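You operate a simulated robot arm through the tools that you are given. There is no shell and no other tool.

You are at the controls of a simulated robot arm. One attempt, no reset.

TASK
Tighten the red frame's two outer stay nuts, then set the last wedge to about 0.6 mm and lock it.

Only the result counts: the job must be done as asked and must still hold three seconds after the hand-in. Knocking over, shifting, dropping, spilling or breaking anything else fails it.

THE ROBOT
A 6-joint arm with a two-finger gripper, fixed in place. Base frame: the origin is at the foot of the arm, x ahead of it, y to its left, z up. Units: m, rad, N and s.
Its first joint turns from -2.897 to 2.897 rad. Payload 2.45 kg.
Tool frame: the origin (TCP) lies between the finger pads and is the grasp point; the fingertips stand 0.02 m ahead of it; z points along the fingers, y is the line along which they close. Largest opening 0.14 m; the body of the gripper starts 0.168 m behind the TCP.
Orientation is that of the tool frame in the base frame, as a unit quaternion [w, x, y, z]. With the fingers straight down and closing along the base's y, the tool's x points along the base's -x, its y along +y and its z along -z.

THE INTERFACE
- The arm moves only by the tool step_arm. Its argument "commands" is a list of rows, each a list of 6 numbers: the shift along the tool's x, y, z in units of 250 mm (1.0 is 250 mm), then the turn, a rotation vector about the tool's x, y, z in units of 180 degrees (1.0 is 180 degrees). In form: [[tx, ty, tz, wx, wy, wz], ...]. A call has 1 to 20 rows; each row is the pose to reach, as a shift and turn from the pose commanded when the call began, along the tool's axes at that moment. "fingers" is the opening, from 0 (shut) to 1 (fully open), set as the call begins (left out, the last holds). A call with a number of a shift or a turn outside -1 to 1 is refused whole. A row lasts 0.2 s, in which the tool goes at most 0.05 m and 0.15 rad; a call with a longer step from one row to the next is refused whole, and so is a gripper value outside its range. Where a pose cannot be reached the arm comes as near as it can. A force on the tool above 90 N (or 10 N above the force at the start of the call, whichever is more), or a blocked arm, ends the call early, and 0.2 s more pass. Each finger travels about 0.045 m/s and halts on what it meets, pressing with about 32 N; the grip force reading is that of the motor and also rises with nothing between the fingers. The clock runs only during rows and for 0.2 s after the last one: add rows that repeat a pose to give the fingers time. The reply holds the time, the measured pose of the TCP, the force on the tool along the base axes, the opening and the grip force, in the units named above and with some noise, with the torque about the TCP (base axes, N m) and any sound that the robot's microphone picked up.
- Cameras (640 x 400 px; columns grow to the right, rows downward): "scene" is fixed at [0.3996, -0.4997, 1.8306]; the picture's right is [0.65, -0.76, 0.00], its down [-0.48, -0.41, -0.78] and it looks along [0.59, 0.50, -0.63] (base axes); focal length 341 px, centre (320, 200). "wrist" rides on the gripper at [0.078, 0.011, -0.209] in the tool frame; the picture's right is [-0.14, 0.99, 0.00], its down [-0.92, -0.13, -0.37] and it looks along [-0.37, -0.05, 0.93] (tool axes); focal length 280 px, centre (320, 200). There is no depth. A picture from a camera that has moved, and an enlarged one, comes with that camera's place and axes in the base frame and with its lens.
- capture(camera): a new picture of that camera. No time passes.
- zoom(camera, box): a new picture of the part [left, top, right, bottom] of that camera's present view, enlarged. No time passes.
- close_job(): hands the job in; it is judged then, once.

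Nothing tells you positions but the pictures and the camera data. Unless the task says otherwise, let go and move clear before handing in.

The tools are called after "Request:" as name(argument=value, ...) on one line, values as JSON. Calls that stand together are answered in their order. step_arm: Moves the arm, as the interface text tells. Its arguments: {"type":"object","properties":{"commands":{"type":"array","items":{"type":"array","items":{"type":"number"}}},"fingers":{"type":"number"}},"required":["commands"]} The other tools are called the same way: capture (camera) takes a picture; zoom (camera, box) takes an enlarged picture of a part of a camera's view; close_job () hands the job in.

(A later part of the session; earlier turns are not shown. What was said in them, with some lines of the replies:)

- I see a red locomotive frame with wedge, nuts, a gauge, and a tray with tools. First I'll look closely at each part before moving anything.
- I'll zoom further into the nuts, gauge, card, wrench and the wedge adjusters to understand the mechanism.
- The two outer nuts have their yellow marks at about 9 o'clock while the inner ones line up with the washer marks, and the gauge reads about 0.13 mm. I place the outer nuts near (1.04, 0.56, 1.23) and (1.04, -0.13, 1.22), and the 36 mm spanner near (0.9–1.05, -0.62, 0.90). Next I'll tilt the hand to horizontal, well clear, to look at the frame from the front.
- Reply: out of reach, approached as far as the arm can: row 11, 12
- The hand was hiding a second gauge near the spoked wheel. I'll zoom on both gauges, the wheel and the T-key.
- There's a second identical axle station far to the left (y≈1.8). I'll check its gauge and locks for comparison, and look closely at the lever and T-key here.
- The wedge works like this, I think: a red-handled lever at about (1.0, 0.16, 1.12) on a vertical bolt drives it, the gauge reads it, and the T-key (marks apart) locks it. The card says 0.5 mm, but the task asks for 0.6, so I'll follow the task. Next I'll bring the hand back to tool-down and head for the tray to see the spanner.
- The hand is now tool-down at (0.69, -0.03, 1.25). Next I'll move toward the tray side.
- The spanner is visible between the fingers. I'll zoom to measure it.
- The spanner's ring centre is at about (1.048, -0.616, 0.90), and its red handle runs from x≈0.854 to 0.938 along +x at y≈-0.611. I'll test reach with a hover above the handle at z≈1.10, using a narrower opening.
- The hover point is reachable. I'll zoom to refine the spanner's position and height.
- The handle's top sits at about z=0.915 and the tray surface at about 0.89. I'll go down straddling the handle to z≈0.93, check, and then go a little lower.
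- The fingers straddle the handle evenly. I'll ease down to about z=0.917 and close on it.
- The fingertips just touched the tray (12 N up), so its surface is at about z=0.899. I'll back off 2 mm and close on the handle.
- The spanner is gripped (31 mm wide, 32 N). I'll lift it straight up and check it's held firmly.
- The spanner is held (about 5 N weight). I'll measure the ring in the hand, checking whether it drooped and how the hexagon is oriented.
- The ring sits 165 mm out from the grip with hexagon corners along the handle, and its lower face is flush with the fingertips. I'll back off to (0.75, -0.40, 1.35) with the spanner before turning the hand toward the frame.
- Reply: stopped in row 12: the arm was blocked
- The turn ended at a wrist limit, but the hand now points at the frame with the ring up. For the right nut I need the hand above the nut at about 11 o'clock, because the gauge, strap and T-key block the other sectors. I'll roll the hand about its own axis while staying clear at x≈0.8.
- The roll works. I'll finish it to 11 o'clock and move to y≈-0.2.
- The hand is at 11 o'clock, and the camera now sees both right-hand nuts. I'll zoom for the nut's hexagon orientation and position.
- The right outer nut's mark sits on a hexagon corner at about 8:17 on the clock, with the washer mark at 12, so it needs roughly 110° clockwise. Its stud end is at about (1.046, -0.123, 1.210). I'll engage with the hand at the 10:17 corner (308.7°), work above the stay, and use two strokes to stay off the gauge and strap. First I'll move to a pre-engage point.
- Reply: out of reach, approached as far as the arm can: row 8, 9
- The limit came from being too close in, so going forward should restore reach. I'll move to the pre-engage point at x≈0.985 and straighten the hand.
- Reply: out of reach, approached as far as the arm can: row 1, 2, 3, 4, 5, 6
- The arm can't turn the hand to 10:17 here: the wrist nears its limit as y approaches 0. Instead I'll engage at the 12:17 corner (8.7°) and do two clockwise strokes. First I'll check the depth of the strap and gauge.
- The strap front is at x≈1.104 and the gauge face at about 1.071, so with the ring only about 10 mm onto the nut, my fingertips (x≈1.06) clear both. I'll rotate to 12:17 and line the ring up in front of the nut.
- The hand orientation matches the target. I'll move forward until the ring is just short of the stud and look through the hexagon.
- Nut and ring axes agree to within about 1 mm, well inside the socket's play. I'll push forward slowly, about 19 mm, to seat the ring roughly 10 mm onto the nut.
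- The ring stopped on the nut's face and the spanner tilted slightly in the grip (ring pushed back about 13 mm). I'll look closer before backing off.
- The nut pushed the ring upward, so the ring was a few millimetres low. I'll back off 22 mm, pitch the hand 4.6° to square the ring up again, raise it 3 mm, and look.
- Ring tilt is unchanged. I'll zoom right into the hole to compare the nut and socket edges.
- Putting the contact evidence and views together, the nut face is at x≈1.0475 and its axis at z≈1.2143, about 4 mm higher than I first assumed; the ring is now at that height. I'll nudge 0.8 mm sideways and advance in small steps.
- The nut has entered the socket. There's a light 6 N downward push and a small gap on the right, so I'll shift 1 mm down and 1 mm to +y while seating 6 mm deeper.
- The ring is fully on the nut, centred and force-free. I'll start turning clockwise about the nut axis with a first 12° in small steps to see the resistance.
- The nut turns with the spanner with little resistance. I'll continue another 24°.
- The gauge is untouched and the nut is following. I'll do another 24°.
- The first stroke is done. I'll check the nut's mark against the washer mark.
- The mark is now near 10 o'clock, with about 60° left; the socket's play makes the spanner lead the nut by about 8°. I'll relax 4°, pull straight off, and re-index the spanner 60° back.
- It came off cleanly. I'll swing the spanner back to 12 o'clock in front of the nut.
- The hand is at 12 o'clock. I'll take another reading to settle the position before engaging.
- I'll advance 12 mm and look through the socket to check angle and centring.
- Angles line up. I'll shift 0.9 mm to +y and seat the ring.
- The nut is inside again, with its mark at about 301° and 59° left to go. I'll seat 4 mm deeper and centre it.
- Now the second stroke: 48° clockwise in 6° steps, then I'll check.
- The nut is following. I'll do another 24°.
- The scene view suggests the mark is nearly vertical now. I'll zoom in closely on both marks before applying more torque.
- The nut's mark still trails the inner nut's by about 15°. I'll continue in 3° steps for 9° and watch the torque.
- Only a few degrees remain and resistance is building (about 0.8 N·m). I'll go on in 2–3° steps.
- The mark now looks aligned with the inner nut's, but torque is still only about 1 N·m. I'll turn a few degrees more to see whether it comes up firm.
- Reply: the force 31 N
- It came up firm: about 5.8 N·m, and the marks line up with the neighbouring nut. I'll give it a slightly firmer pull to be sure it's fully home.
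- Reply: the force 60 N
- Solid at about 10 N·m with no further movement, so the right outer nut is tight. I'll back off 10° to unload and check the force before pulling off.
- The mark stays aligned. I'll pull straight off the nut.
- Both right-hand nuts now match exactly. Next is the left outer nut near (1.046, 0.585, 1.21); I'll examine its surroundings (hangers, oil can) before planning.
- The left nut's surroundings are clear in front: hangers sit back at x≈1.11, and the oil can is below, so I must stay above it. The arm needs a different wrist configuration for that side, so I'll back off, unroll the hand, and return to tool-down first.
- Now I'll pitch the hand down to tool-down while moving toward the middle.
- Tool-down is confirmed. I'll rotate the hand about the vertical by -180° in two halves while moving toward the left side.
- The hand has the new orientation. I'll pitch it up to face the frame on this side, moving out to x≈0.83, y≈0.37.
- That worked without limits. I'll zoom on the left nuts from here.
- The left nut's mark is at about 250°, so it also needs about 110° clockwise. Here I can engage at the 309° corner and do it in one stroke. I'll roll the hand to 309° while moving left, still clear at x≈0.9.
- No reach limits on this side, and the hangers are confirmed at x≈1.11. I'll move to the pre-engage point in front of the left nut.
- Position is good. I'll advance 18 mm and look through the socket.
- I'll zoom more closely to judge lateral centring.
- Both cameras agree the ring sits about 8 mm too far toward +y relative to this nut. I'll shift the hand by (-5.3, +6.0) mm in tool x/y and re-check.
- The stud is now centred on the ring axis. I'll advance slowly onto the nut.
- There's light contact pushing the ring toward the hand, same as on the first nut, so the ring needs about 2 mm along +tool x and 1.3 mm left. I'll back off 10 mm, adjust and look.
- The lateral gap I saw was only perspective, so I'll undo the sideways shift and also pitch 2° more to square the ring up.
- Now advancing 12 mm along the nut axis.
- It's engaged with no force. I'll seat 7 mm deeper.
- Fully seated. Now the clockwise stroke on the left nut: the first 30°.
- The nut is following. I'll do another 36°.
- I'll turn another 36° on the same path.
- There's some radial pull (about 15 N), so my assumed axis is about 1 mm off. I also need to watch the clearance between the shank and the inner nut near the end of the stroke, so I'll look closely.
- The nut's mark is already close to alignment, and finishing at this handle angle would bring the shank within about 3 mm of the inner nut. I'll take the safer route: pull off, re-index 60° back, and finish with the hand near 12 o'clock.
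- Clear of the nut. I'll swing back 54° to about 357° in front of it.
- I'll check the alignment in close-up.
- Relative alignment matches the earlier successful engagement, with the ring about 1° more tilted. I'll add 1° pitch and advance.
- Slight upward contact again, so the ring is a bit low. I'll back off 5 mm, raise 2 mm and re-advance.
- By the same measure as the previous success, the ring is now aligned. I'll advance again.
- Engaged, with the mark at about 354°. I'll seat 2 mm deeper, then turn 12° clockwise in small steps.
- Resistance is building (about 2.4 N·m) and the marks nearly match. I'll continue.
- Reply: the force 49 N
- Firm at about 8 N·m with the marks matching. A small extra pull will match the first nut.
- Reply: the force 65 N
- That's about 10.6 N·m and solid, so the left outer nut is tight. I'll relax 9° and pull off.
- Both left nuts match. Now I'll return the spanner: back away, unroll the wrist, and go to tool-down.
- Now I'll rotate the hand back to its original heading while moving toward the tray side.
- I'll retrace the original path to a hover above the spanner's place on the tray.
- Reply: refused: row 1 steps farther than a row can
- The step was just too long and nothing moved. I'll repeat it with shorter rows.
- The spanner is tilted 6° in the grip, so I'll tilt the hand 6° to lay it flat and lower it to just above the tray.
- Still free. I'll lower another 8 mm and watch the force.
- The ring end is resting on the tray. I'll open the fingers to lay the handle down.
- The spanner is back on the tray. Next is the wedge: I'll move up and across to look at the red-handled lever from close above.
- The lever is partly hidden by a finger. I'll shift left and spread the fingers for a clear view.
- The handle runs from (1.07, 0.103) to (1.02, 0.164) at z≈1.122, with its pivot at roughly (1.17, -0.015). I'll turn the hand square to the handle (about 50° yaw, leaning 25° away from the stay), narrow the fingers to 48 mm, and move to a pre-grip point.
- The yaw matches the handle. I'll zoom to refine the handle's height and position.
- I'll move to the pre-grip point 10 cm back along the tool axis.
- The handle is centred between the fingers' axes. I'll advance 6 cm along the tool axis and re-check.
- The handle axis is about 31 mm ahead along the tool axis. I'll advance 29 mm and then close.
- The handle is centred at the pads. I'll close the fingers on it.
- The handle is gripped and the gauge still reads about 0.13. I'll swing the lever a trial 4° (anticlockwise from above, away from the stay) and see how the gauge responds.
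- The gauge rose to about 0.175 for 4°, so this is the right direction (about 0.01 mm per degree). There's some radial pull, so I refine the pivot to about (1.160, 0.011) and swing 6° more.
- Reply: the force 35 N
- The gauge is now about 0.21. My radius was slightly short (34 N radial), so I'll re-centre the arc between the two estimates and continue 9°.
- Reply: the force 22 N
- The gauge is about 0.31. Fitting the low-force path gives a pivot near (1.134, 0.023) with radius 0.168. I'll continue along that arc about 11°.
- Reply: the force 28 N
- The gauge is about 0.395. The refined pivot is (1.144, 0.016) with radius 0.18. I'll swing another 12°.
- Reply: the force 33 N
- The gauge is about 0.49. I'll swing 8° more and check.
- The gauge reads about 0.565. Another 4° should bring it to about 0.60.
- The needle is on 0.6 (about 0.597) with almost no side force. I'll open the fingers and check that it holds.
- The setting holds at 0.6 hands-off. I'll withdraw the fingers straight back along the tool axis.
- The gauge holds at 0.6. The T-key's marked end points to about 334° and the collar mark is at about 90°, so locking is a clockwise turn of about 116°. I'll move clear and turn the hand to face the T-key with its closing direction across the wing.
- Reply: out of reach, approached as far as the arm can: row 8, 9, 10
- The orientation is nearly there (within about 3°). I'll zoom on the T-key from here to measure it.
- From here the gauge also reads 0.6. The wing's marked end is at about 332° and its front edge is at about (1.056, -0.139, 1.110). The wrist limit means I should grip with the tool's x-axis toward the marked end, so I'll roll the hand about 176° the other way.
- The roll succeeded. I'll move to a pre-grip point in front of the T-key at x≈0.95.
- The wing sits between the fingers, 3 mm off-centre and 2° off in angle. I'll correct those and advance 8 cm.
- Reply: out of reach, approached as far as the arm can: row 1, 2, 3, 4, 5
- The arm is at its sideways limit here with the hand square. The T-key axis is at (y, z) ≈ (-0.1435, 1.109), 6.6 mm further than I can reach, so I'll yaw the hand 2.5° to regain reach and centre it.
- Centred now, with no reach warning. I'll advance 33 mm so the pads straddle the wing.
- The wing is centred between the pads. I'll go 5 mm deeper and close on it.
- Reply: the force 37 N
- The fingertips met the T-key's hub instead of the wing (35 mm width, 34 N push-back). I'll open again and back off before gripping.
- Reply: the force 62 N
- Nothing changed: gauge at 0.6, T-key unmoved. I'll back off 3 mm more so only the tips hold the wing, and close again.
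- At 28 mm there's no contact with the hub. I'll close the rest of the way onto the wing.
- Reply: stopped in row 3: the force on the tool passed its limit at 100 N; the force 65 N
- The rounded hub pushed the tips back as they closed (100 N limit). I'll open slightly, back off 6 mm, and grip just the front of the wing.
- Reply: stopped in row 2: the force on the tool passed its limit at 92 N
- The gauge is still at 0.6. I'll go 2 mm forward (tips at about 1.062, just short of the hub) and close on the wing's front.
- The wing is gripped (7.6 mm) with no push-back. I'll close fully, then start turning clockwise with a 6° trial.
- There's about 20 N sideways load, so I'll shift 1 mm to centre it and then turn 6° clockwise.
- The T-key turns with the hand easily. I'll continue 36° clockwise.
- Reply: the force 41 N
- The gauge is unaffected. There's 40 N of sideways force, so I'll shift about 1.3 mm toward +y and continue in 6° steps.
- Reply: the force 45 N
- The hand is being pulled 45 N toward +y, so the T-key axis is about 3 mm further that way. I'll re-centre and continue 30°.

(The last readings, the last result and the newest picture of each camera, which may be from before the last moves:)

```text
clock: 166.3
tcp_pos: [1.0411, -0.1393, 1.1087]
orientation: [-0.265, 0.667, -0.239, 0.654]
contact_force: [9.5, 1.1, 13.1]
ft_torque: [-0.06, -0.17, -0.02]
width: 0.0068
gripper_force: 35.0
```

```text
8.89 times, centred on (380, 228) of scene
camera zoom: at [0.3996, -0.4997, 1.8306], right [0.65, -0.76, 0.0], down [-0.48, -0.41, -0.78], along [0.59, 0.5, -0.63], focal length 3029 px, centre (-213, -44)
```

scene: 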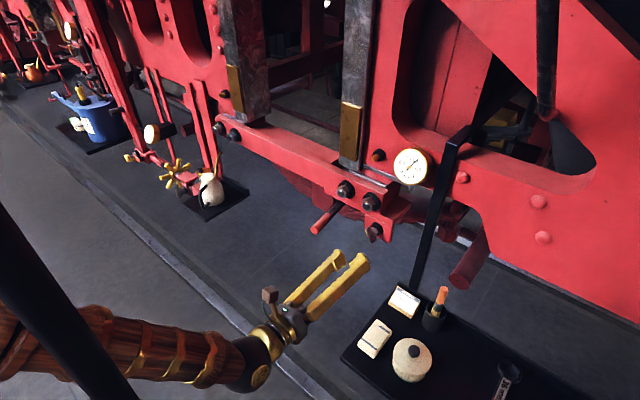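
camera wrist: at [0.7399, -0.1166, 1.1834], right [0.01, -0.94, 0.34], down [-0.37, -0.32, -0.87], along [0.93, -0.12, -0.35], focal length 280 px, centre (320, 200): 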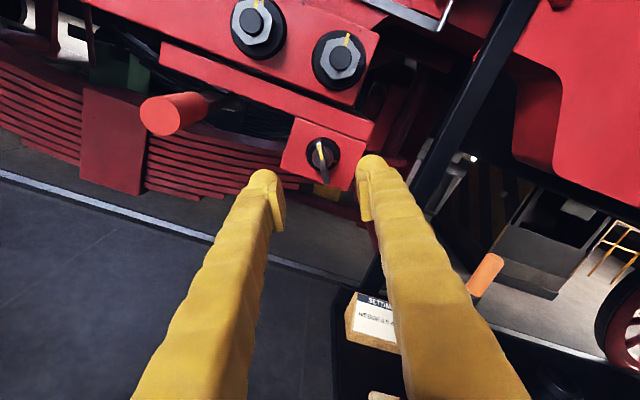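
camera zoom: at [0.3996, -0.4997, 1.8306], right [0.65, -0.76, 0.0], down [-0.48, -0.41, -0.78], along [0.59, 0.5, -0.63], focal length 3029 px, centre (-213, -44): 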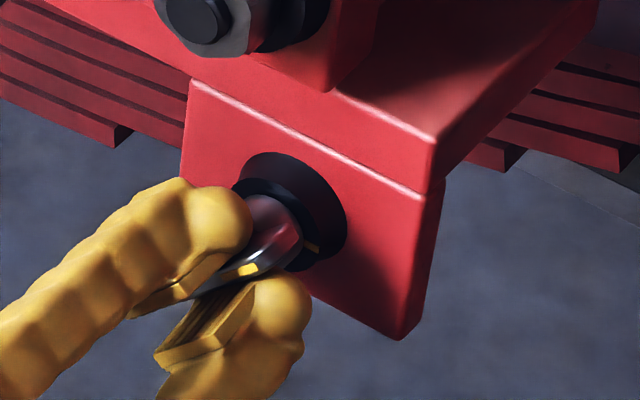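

The load dropped. I'll continue 24° more.

Request:
step_arm(commands=[[0.002, -0.002, 0, 0, 0, 0.0333], [0.002, -0.002, 0, 0, 0, 0.0667], [0.002, -0.002, 0, 0, 0, 0.1], [0.002, -0.002, 0, 0, 0, 0.1333], [0.002, -0.002, 0, 0, 0, 0.1333]])

Request:
zoom(camera="wrist", box=[230, 110, 410, 260])

Request:
zoom(camera="scene", box=[355, 205, 405, 250])

Request:
zoom(camera="scene", box=[380, 135, 440, 185])

```text
clock: 167.6
tcp_pos: [1.0399, -0.1396, 1.1106]
orientation: [-0.397, 0.602, -0.374, 0.584]
contact_force: [0.2, -5.9, 25.1]
ft_torque: [-0.07, -0.23, -0.12]
width: 0.0069
gripper_force: 35.3
```

```text
2.67 times, centred on (320, 185) of wrist
camera zoom: at [0.8357, -0.2243, 1.1323], right [0.01, -0.28, -0.96], down [-0.41, 0.88, -0.26], along [0.91, 0.39, -0.11], focal length 748 px, centre (320, 240)
```

zoom: 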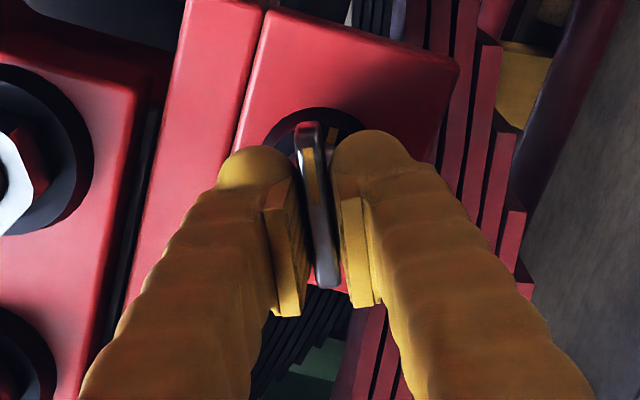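

```text
8.89 times, centred on (380, 228) of scene
camera zoom: at [0.3996, -0.4997, 1.8306], right [0.65, -0.76, 0.0], down [-0.48, -0.41, -0.78], along [0.59, 0.5, -0.63], focal length 3029 px, centre (-213, -44)
```

zoom: 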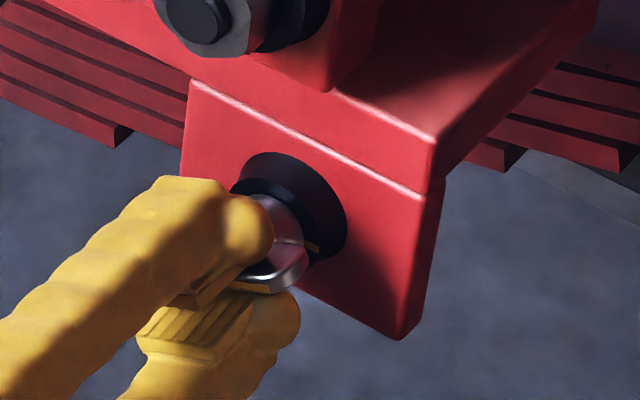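

```text
8.00 times, centred on (410, 160) of scene
camera zoom: at [0.3996, -0.4997, 1.8306], right [0.65, -0.76, 0.0], down [-0.48, -0.41, -0.78], along [0.59, 0.5, -0.63], focal length 2726 px, centre (-400, 520)
```

zoom: 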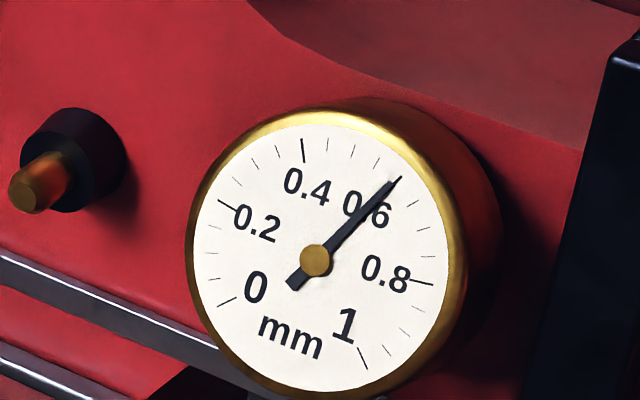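

About 24° remains to the collar mark and the gauge is steady at 0.6. I'll continue 12°, shifting 1 mm up.

Request:
step_arm(commands=[[0.0016, -0.0037, 0, 0, 0, 0.0167], [0.0016, -0.0037, 0, 0, 0, 0.0333], [0.0016, -0.0037, 0, 0, 0, 0.05], [0.0016, -0.0037, 0, 0, 0, 0.0667], [0.0016, -0.0037, 0, 0, 0, 0.0667]])

Request:
zoom(camera="wrist", box=[270, 130, 370, 230])

Request:
zoom(camera="scene", box=[355, 205, 405, 250])

```text
clock: 168.8
tcp_pos: [1.0407, -0.1392, 1.111]
orientation: [-0.455, 0.56, -0.434, 0.539]
contact_force: [8.2, -5.1, 26.4]
ft_torque: [-0.06, -0.23, -0.01]
width: 0.0071
gripper_force: 35.5
```

```text
4.00 times, centred on (320, 180) of wrist
camera zoom: at [0.8356, -0.227, 1.1168], right [0.0, -0.07, -1.0], down [-0.41, 0.91, -0.07], along [0.91, 0.41, -0.03], focal length 1122 px, centre (320, 280)
```

zoom: 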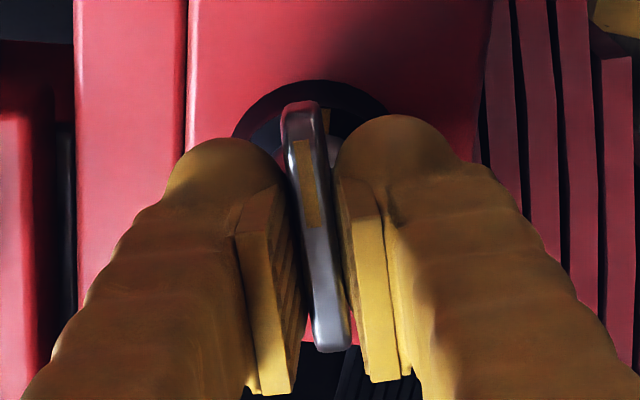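

```text
8.89 times, centred on (380, 228) of scene
camera zoom: at [0.3996, -0.4997, 1.8306], right [0.65, -0.76, 0.0], down [-0.48, -0.41, -0.78], along [0.59, 0.5, -0.63], focal length 3029 px, centre (-213, -44)
```

zoom: 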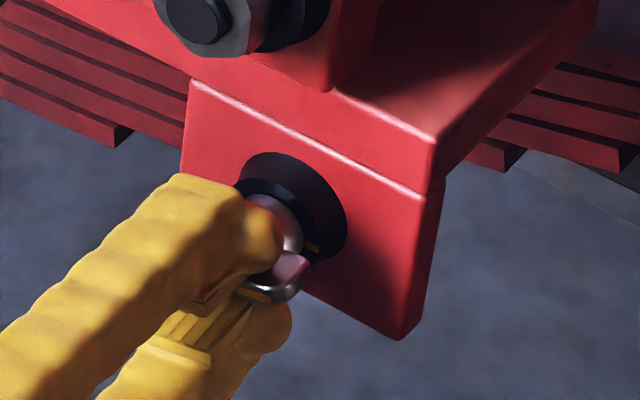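

About 10° left. I'll turn another 8° in small steps and watch for the torque to rise.

Request:
step_arm(commands=[[0.0008, -0.0039, 0, 0, 0, 0.0111], [0.0008, -0.0039, 0, 0, 0, 0.0222], [0.0008, -0.0039, 0, 0, 0, 0.0333], [0.0008, -0.0039, 0, 0, 0, 0.0444], [0.0008, -0.0039, 0, 0, 0, 0.0444]])

Request:
zoom(camera="wrist", box=[270, 130, 370, 230])

Request:
zoom(camera="scene", box=[355, 205, 405, 250])

```text
clock: 169.9
tcp_pos: [1.0415, -0.139, 1.1115]
orientation: [-0.491, 0.529, -0.473, 0.506]
contact_force: [7.0, -1.0, 18.1]
ft_torque: [-0.11, -0.19, -0.05]
width: 0.0071
gripper_force: 35.5
```

```text
4.00 times, centred on (320, 180) of wrist
camera zoom: at [0.8356, -0.2269, 1.1065], right [-0.01, 0.07, -1.0], down [-0.41, 0.91, 0.06], along [0.91, 0.41, 0.02], focal length 1122 px, centre (320, 280)
```

zoom: 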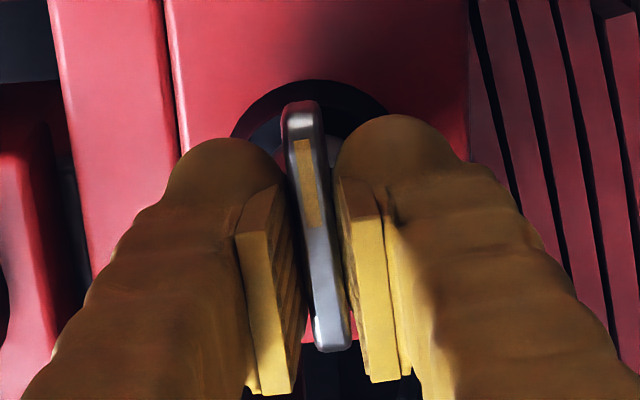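

```text
8.89 times, centred on (380, 228) of scene
camera zoom: at [0.3996, -0.4997, 1.8306], right [0.65, -0.76, 0.0], down [-0.48, -0.41, -0.78], along [0.59, 0.5, -0.63], focal length 3029 px, centre (-213, -44)
```

zoom: 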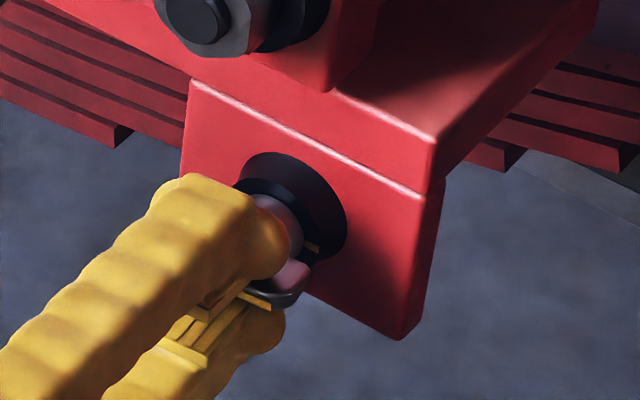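

The collar mark is now hidden behind the wing, so it's nearly aligned. No firm resistance yet, so I'll turn 4° more.

Request:
step_arm(commands=[[0, 0, 0, 0, 0, 0.0111], [0, 0, 0, 0, 0, 0.0222], [0, 0, 0, 0, 0, 0.0222]])

Request:
zoom(camera="wrist", box=[270, 130, 370, 230])

Request:
zoom(camera="scene", box=[360, 215, 400, 245])

```text
clock: 170.8
tcp_pos: [1.0407, -0.1392, 1.1105]
orientation: [-0.509, 0.513, -0.49, 0.488]
contact_force: [7.3, 1.8, 20.8]
ft_torque: [-0.16, -0.2, 0.03]
width: 0.0068
gripper_force: 34.7
```

```text
4.00 times, centred on (320, 180) of wrist
camera zoom: at [0.8355, -0.2263, 1.1011], right [-0.01, 0.13, -0.99], down [-0.41, 0.9, 0.13], along [0.91, 0.4, 0.05], focal length 1122 px, centre (320, 280)
```

zoom: 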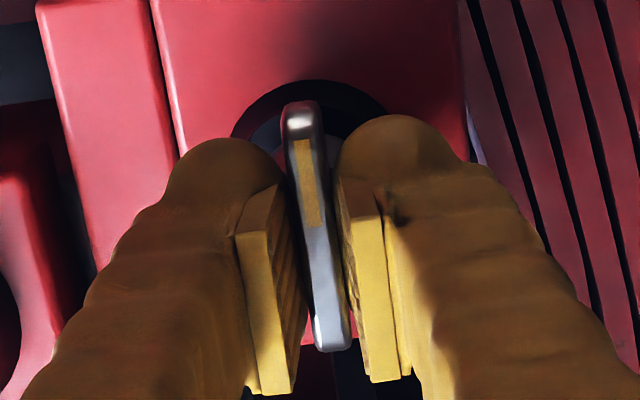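

```text
13.33 times, centred on (380, 230) of scene
camera zoom: at [0.3996, -0.4997, 1.8306], right [0.65, -0.76, 0.0], down [-0.48, -0.41, -0.78], along [0.59, 0.5, -0.63], focal length 4543 px, centre (-480, -200)
```

zoom: 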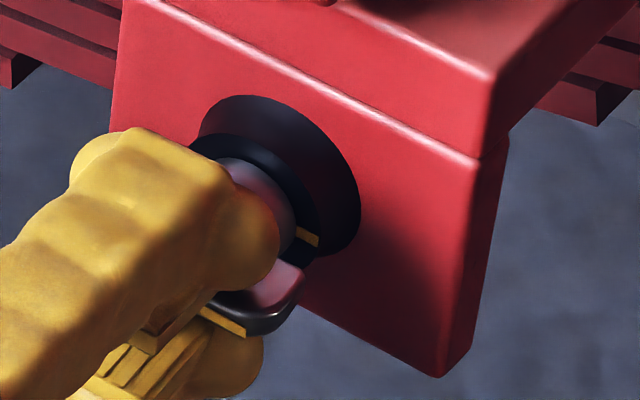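

The hand is at 90° and the wing about level with the collar mark, but the torque is still small. I'll try 3° more to see if it comes up against a stop.

Request:
step_arm(commands=[[0, 0, 0, 0, 0, 0.0083], [0, 0, 0, 0, 0, 0.0167], [0, 0, 0, 0, 0, 0.0167]])

Request:
zoom(camera="wrist", box=[270, 130, 370, 230])

Request:
zoom(camera="scene", box=[360, 215, 400, 245])

```text
clock: 171.6
tcp_pos: [1.0409, -0.1393, 1.1113]
orientation: [0.521, -0.499, 0.504, -0.475]
contact_force: [2.4, 3.7, 22.7]
ft_torque: [-0.8, -0.26, 0.05]
width: 0.0079
gripper_force: 35.2
```

```text
4.00 times, centred on (320, 180) of wrist
camera zoom: at [0.8355, -0.2255, 1.0971], right [-0.01, 0.19, -0.98], down [-0.41, 0.9, 0.18], along [0.91, 0.4, 0.06], focal length 1122 px, centre (320, 280)
```

zoom: 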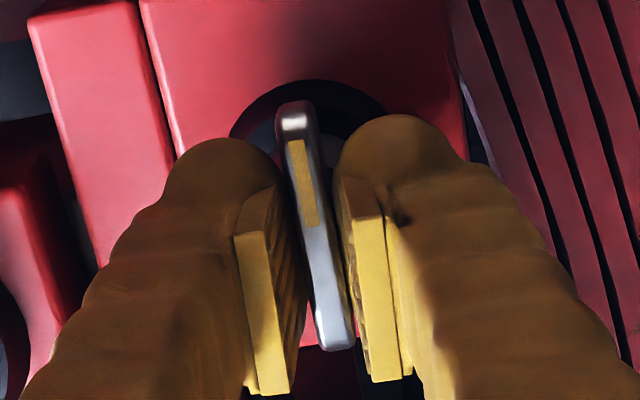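

```text
13.33 times, centred on (380, 230) of scene
camera zoom: at [0.3996, -0.4997, 1.8306], right [0.65, -0.76, 0.0], down [-0.48, -0.41, -0.78], along [0.59, 0.5, -0.63], focal length 4543 px, centre (-480, -200)
```

zoom: 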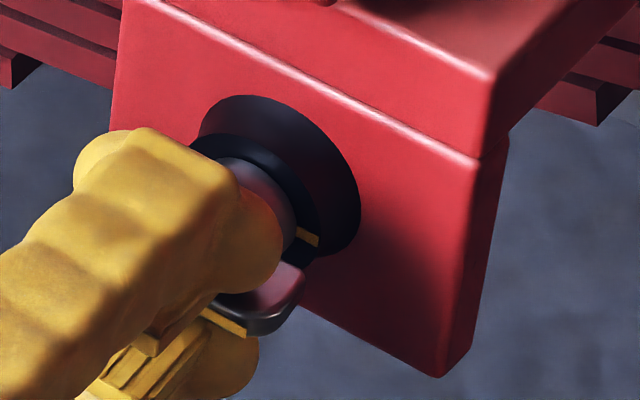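

The torque jumped to 0.8 N·m, so the T-key has reached its stop at the mark. I'll add 2° of firmness and then check the gauge.

Request:
step_arm(commands=[[0, 0, 0, 0, 0, 0.0056], [0, 0, 0, 0, 0, 0.0111], [0, 0, 0, 0, 0, 0.0111]])

Request:
zoom(camera="scene", box=[380, 135, 440, 185])

Request:
zoom(camera="wrist", box=[270, 130, 370, 230])

```text
clock: 172.3
tcp_pos: [1.0409, -0.1385, 1.1115]
orientation: [0.529, -0.491, 0.513, -0.465]
contact_force: [1.7, 7.7, 23.0]
ft_torque: [-0.8, -0.26, 0.11]
width: 0.0083
gripper_force: 35.9
```

```text
8.00 times, centred on (410, 160) of scene
camera zoom: at [0.3996, -0.4997, 1.8306], right [0.65, -0.76, 0.0], down [-0.48, -0.41, -0.78], along [0.59, 0.5, -0.63], focal length 2726 px, centre (-400, 520)
```

zoom: 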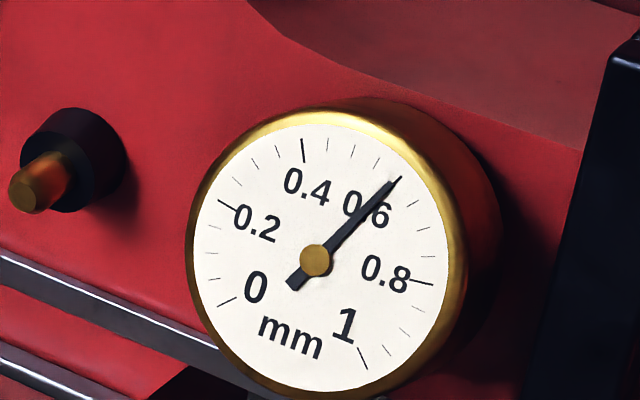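

```text
4.00 times, centred on (320, 180) of wrist
camera zoom: at [0.8354, -0.225, 1.0944], right [-0.01, 0.22, -0.98], down [-0.41, 0.89, 0.21], along [0.91, 0.4, 0.08], focal length 1122 px, centre (320, 280)
```

zoom: 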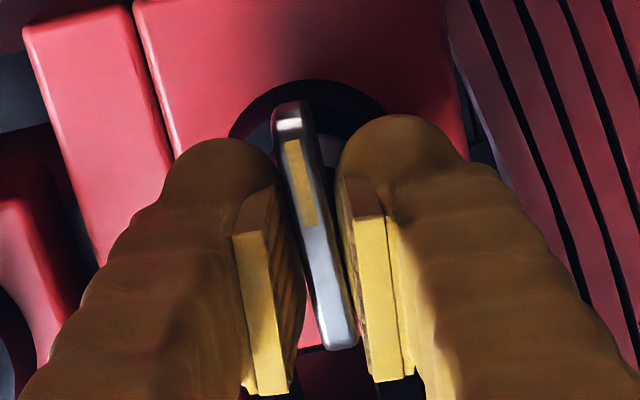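

It's firmly at the stop and the gauge still reads 0.6. I'll open the fingers and back straight out.

Request:
step_arm(commands=[[0, 0, 0, 0, 0, 0], [0, 0, 0, 0, 0, 0], [0, 0, 0, 0, 0, 0], [0, 0, 0, 0, 0, 0]], fingers=0.43)

Request:
step_arm(commands=[[0, 0, -0.06, 0, 0, 0], [0, 0, -0.14, 0, 0, 0], [0, 0, -0.24, 0, 0, 0], [0, 0, -0.36, 0, 0, 0], [0, 0, -0.48, 0, 0, 0]])

Request:
capture(camera="wrist")

Request:
zoom(camera="scene", box=[355, 210, 400, 250])

Request:
zoom(camera="wrist", box=[260, 90, 400, 210])

```text
clock: 173.3
tcp_pos: [1.0417, -0.1405, 1.1099]
orientation: [0.529, -0.491, 0.512, -0.466]
contact_force: [-0.4, -0.2, 0.2]
ft_torque: [0.02, 0.03, 0.02]
width: 0.06
gripper_force: 0.0
```

```text
clock: 174.6
tcp_pos: [0.9208, -0.1442, 1.111]
orientation: [0.53, -0.49, 0.512, -0.466]
contact_force: [-0.3, -0.2, -0.3]
ft_torque: [-0.01, -0.01, 0.02]
width: 0.0602
gripper_force: 0.0
```

```text
taken
camera wrist: at [0.7148, -0.2304, 1.0948], right [-0.01, 0.22, -0.98], down [-0.41, 0.89, 0.21], along [0.91, 0.4, 0.08], focal length 280 px, centre (320, 200)
```

wrist: 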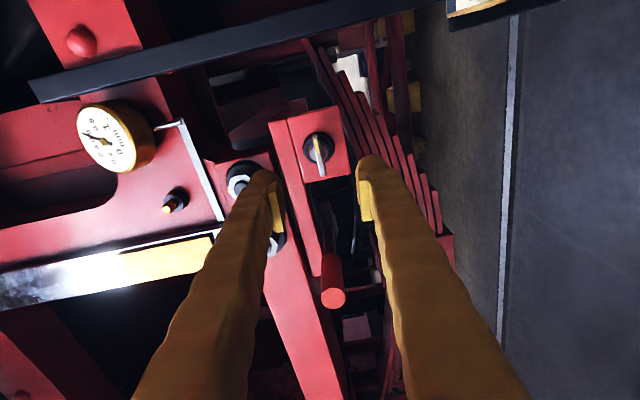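

```text
10.00 times, centred on (378, 230) of scene
camera zoom: at [0.3996, -0.4997, 1.8306], right [0.65, -0.76, 0.0], down [-0.48, -0.41, -0.78], along [0.59, 0.5, -0.63], focal length 3407 px, centre (-255, -100)
```

zoom: 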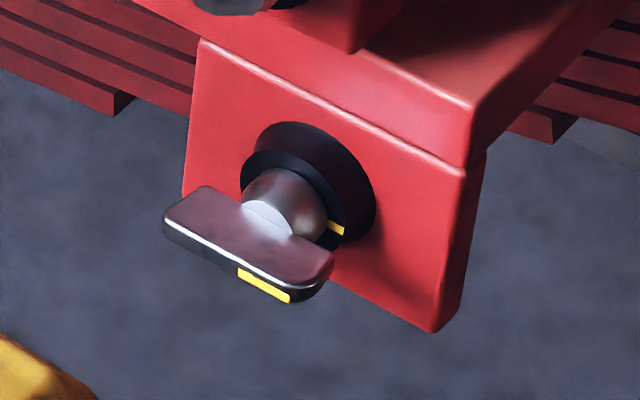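

```text
3.33 times, centred on (330, 150) of wrist
camera zoom: at [0.7148, -0.2304, 1.0948], right [-0.01, 0.22, -0.98], down [-0.41, 0.89, 0.21], along [0.91, 0.4, 0.08], focal length 935 px, centre (287, 367)
```

zoom: 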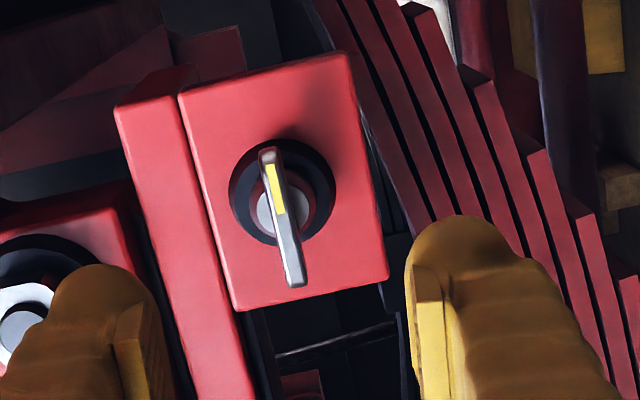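

The T-key's mark now lines up with the collar mark. I'll move the arm clear and then do a final check of everything.

Request:
step_arm(commands=[[0, 0, -0.1, 0, 0, 0], [0, -0.05, -0.2, 0, 0, 0], [0, -0.15, -0.3, 0, 0, 0], [0, -0.27, -0.36, 0, 0, 0], [0, -0.4, -0.4, 0, 0, 0], [0, -0.53, -0.4, 0, 0, 0], [0, -0.66, -0.4, 0, 0, 0]])

Request:
capture(camera="scene")

Request:
zoom(camera="scene", box=[380, 135, 440, 185])

Request:
zoom(camera="scene", box=[320, 170, 410, 245])

Request:
zoom(camera="scene", box=[190, 105, 260, 155])

Request:
zoom(camera="scene", box=[340, 270, 560, 400])

```text
clock: 176.2
tcp_pos: [0.8219, -0.1636, 1.2763]
orientation: [0.529, -0.491, 0.512, -0.465]
contact_force: [-0.8, -0.3, 0.4]
ft_torque: [0.0, 0.02, -0.01]
width: 0.0603
gripper_force: 0.1
```

```text
taken
```

scene: 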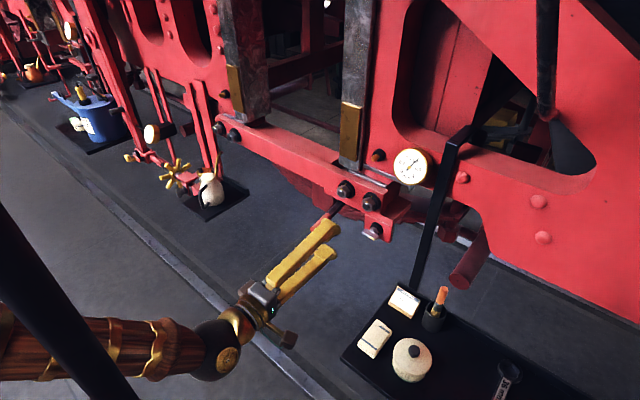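

```text
8.00 times, centred on (410, 160) of scene
camera zoom: at [0.3996, -0.4997, 1.8306], right [0.65, -0.76, 0.0], down [-0.48, -0.41, -0.78], along [0.59, 0.5, -0.63], focal length 2726 px, centre (-400, 520)
```

zoom: 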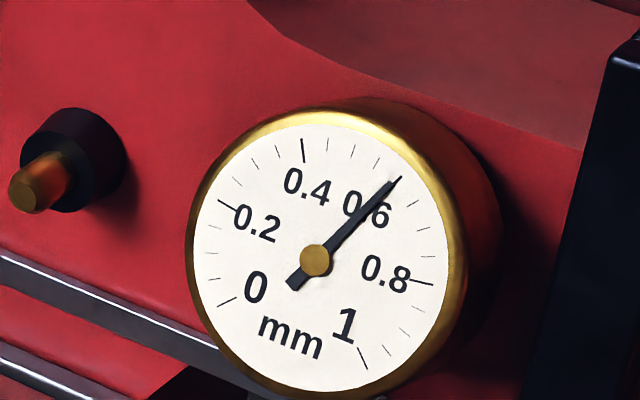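

```text
5.33 times, centred on (365, 208) of scene
camera zoom: at [0.3996, -0.4997, 1.8306], right [0.65, -0.76, 0.0], down [-0.48, -0.41, -0.78], along [0.59, 0.5, -0.63], focal length 1817 px, centre (80, 160)
```

zoom: 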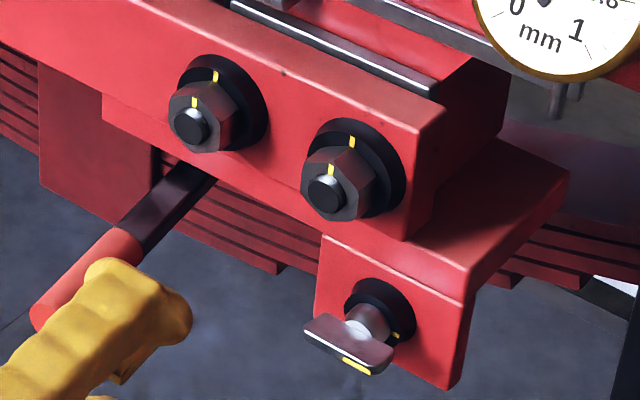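

```text
8.00 times, centred on (225, 130) of scene
camera zoom: at [0.3996, -0.4997, 1.8306], right [0.65, -0.76, 0.0], down [-0.48, -0.41, -0.78], along [0.59, 0.5, -0.63], focal length 2726 px, centre (1080, 760)
```

zoom: 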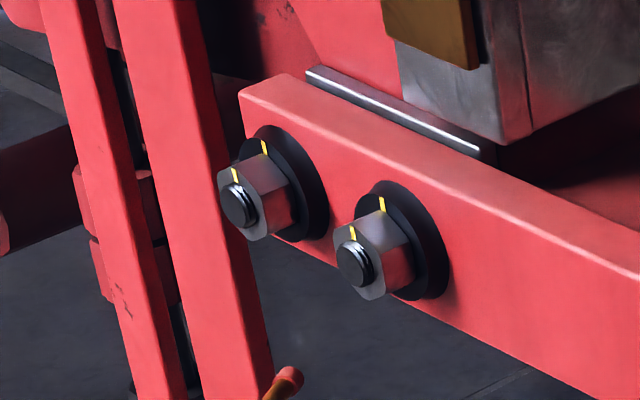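

```text
2.91 times, centred on (450, 335) of scene
camera zoom: at [0.3996, -0.4997, 1.8306], right [0.65, -0.76, 0.0], down [-0.48, -0.41, -0.78], along [0.59, 0.5, -0.63], focal length 991 px, centre (-58, -193)
```

zoom: 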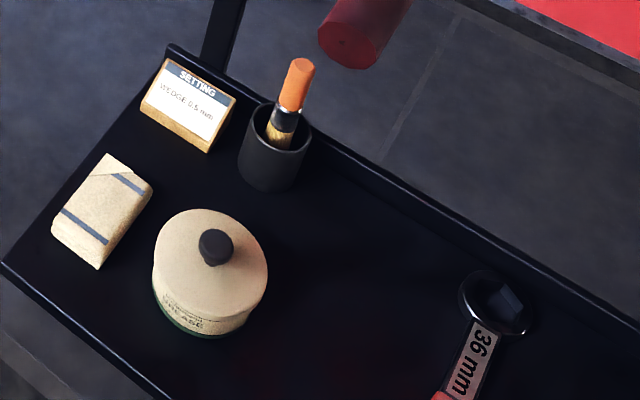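

Everything checks out:
- **Stay nuts:** both outer nuts line up with their washer marks and match their neighbours.
- **Wedge:** the gauge reads 0.6 mm.
- **Lock:** the T-key is at its lock mark.
- **Surroundings:** the spanner is back on the tray, nothing else has moved, and the hand is clear.

The tray card says 0.5 mm; I set 0.6 mm because the task asked for it. I'm handing in now.

Request:
close_job()

```text
The job is handed in.
```

The job is handed in. Both outer stay nuts are tight, and the wedge is set to 0.6 mm and locked. The hand-in reply gave no verdict, so this is from my own final check.

- **Stay nuts:** I tightened each one to about 10 N·m until it stopped moving. Their yellow marks line up with the washer marks, like the inner nuts.
- **Wedge:** the gauge read 0.6 mm before and after locking, with the hand clear of it.
- **Lock:** I turned the T-key clockwise to its stop, and its mark lines up with the collar mark.
- **Card on the tray:** it says 0.5 mm. I set 0.6 mm because the task asked for it.
- **Which wedge:** a second axle further left has its own gauge, reading about 0.3 mm. It is out of the arm's reach, so I took "the last wedge" to mean the one on this frame.
- **Heavy contact:** while I was gripping the T-key, my fingertips pressed on its hub and twice tripped the force limit, at 100 N and then 92 N. The gauge and T-key did not move.
- **Everything else:** the 36 mm spanner is back on the tray, and I saw nothing else moved or knocked.
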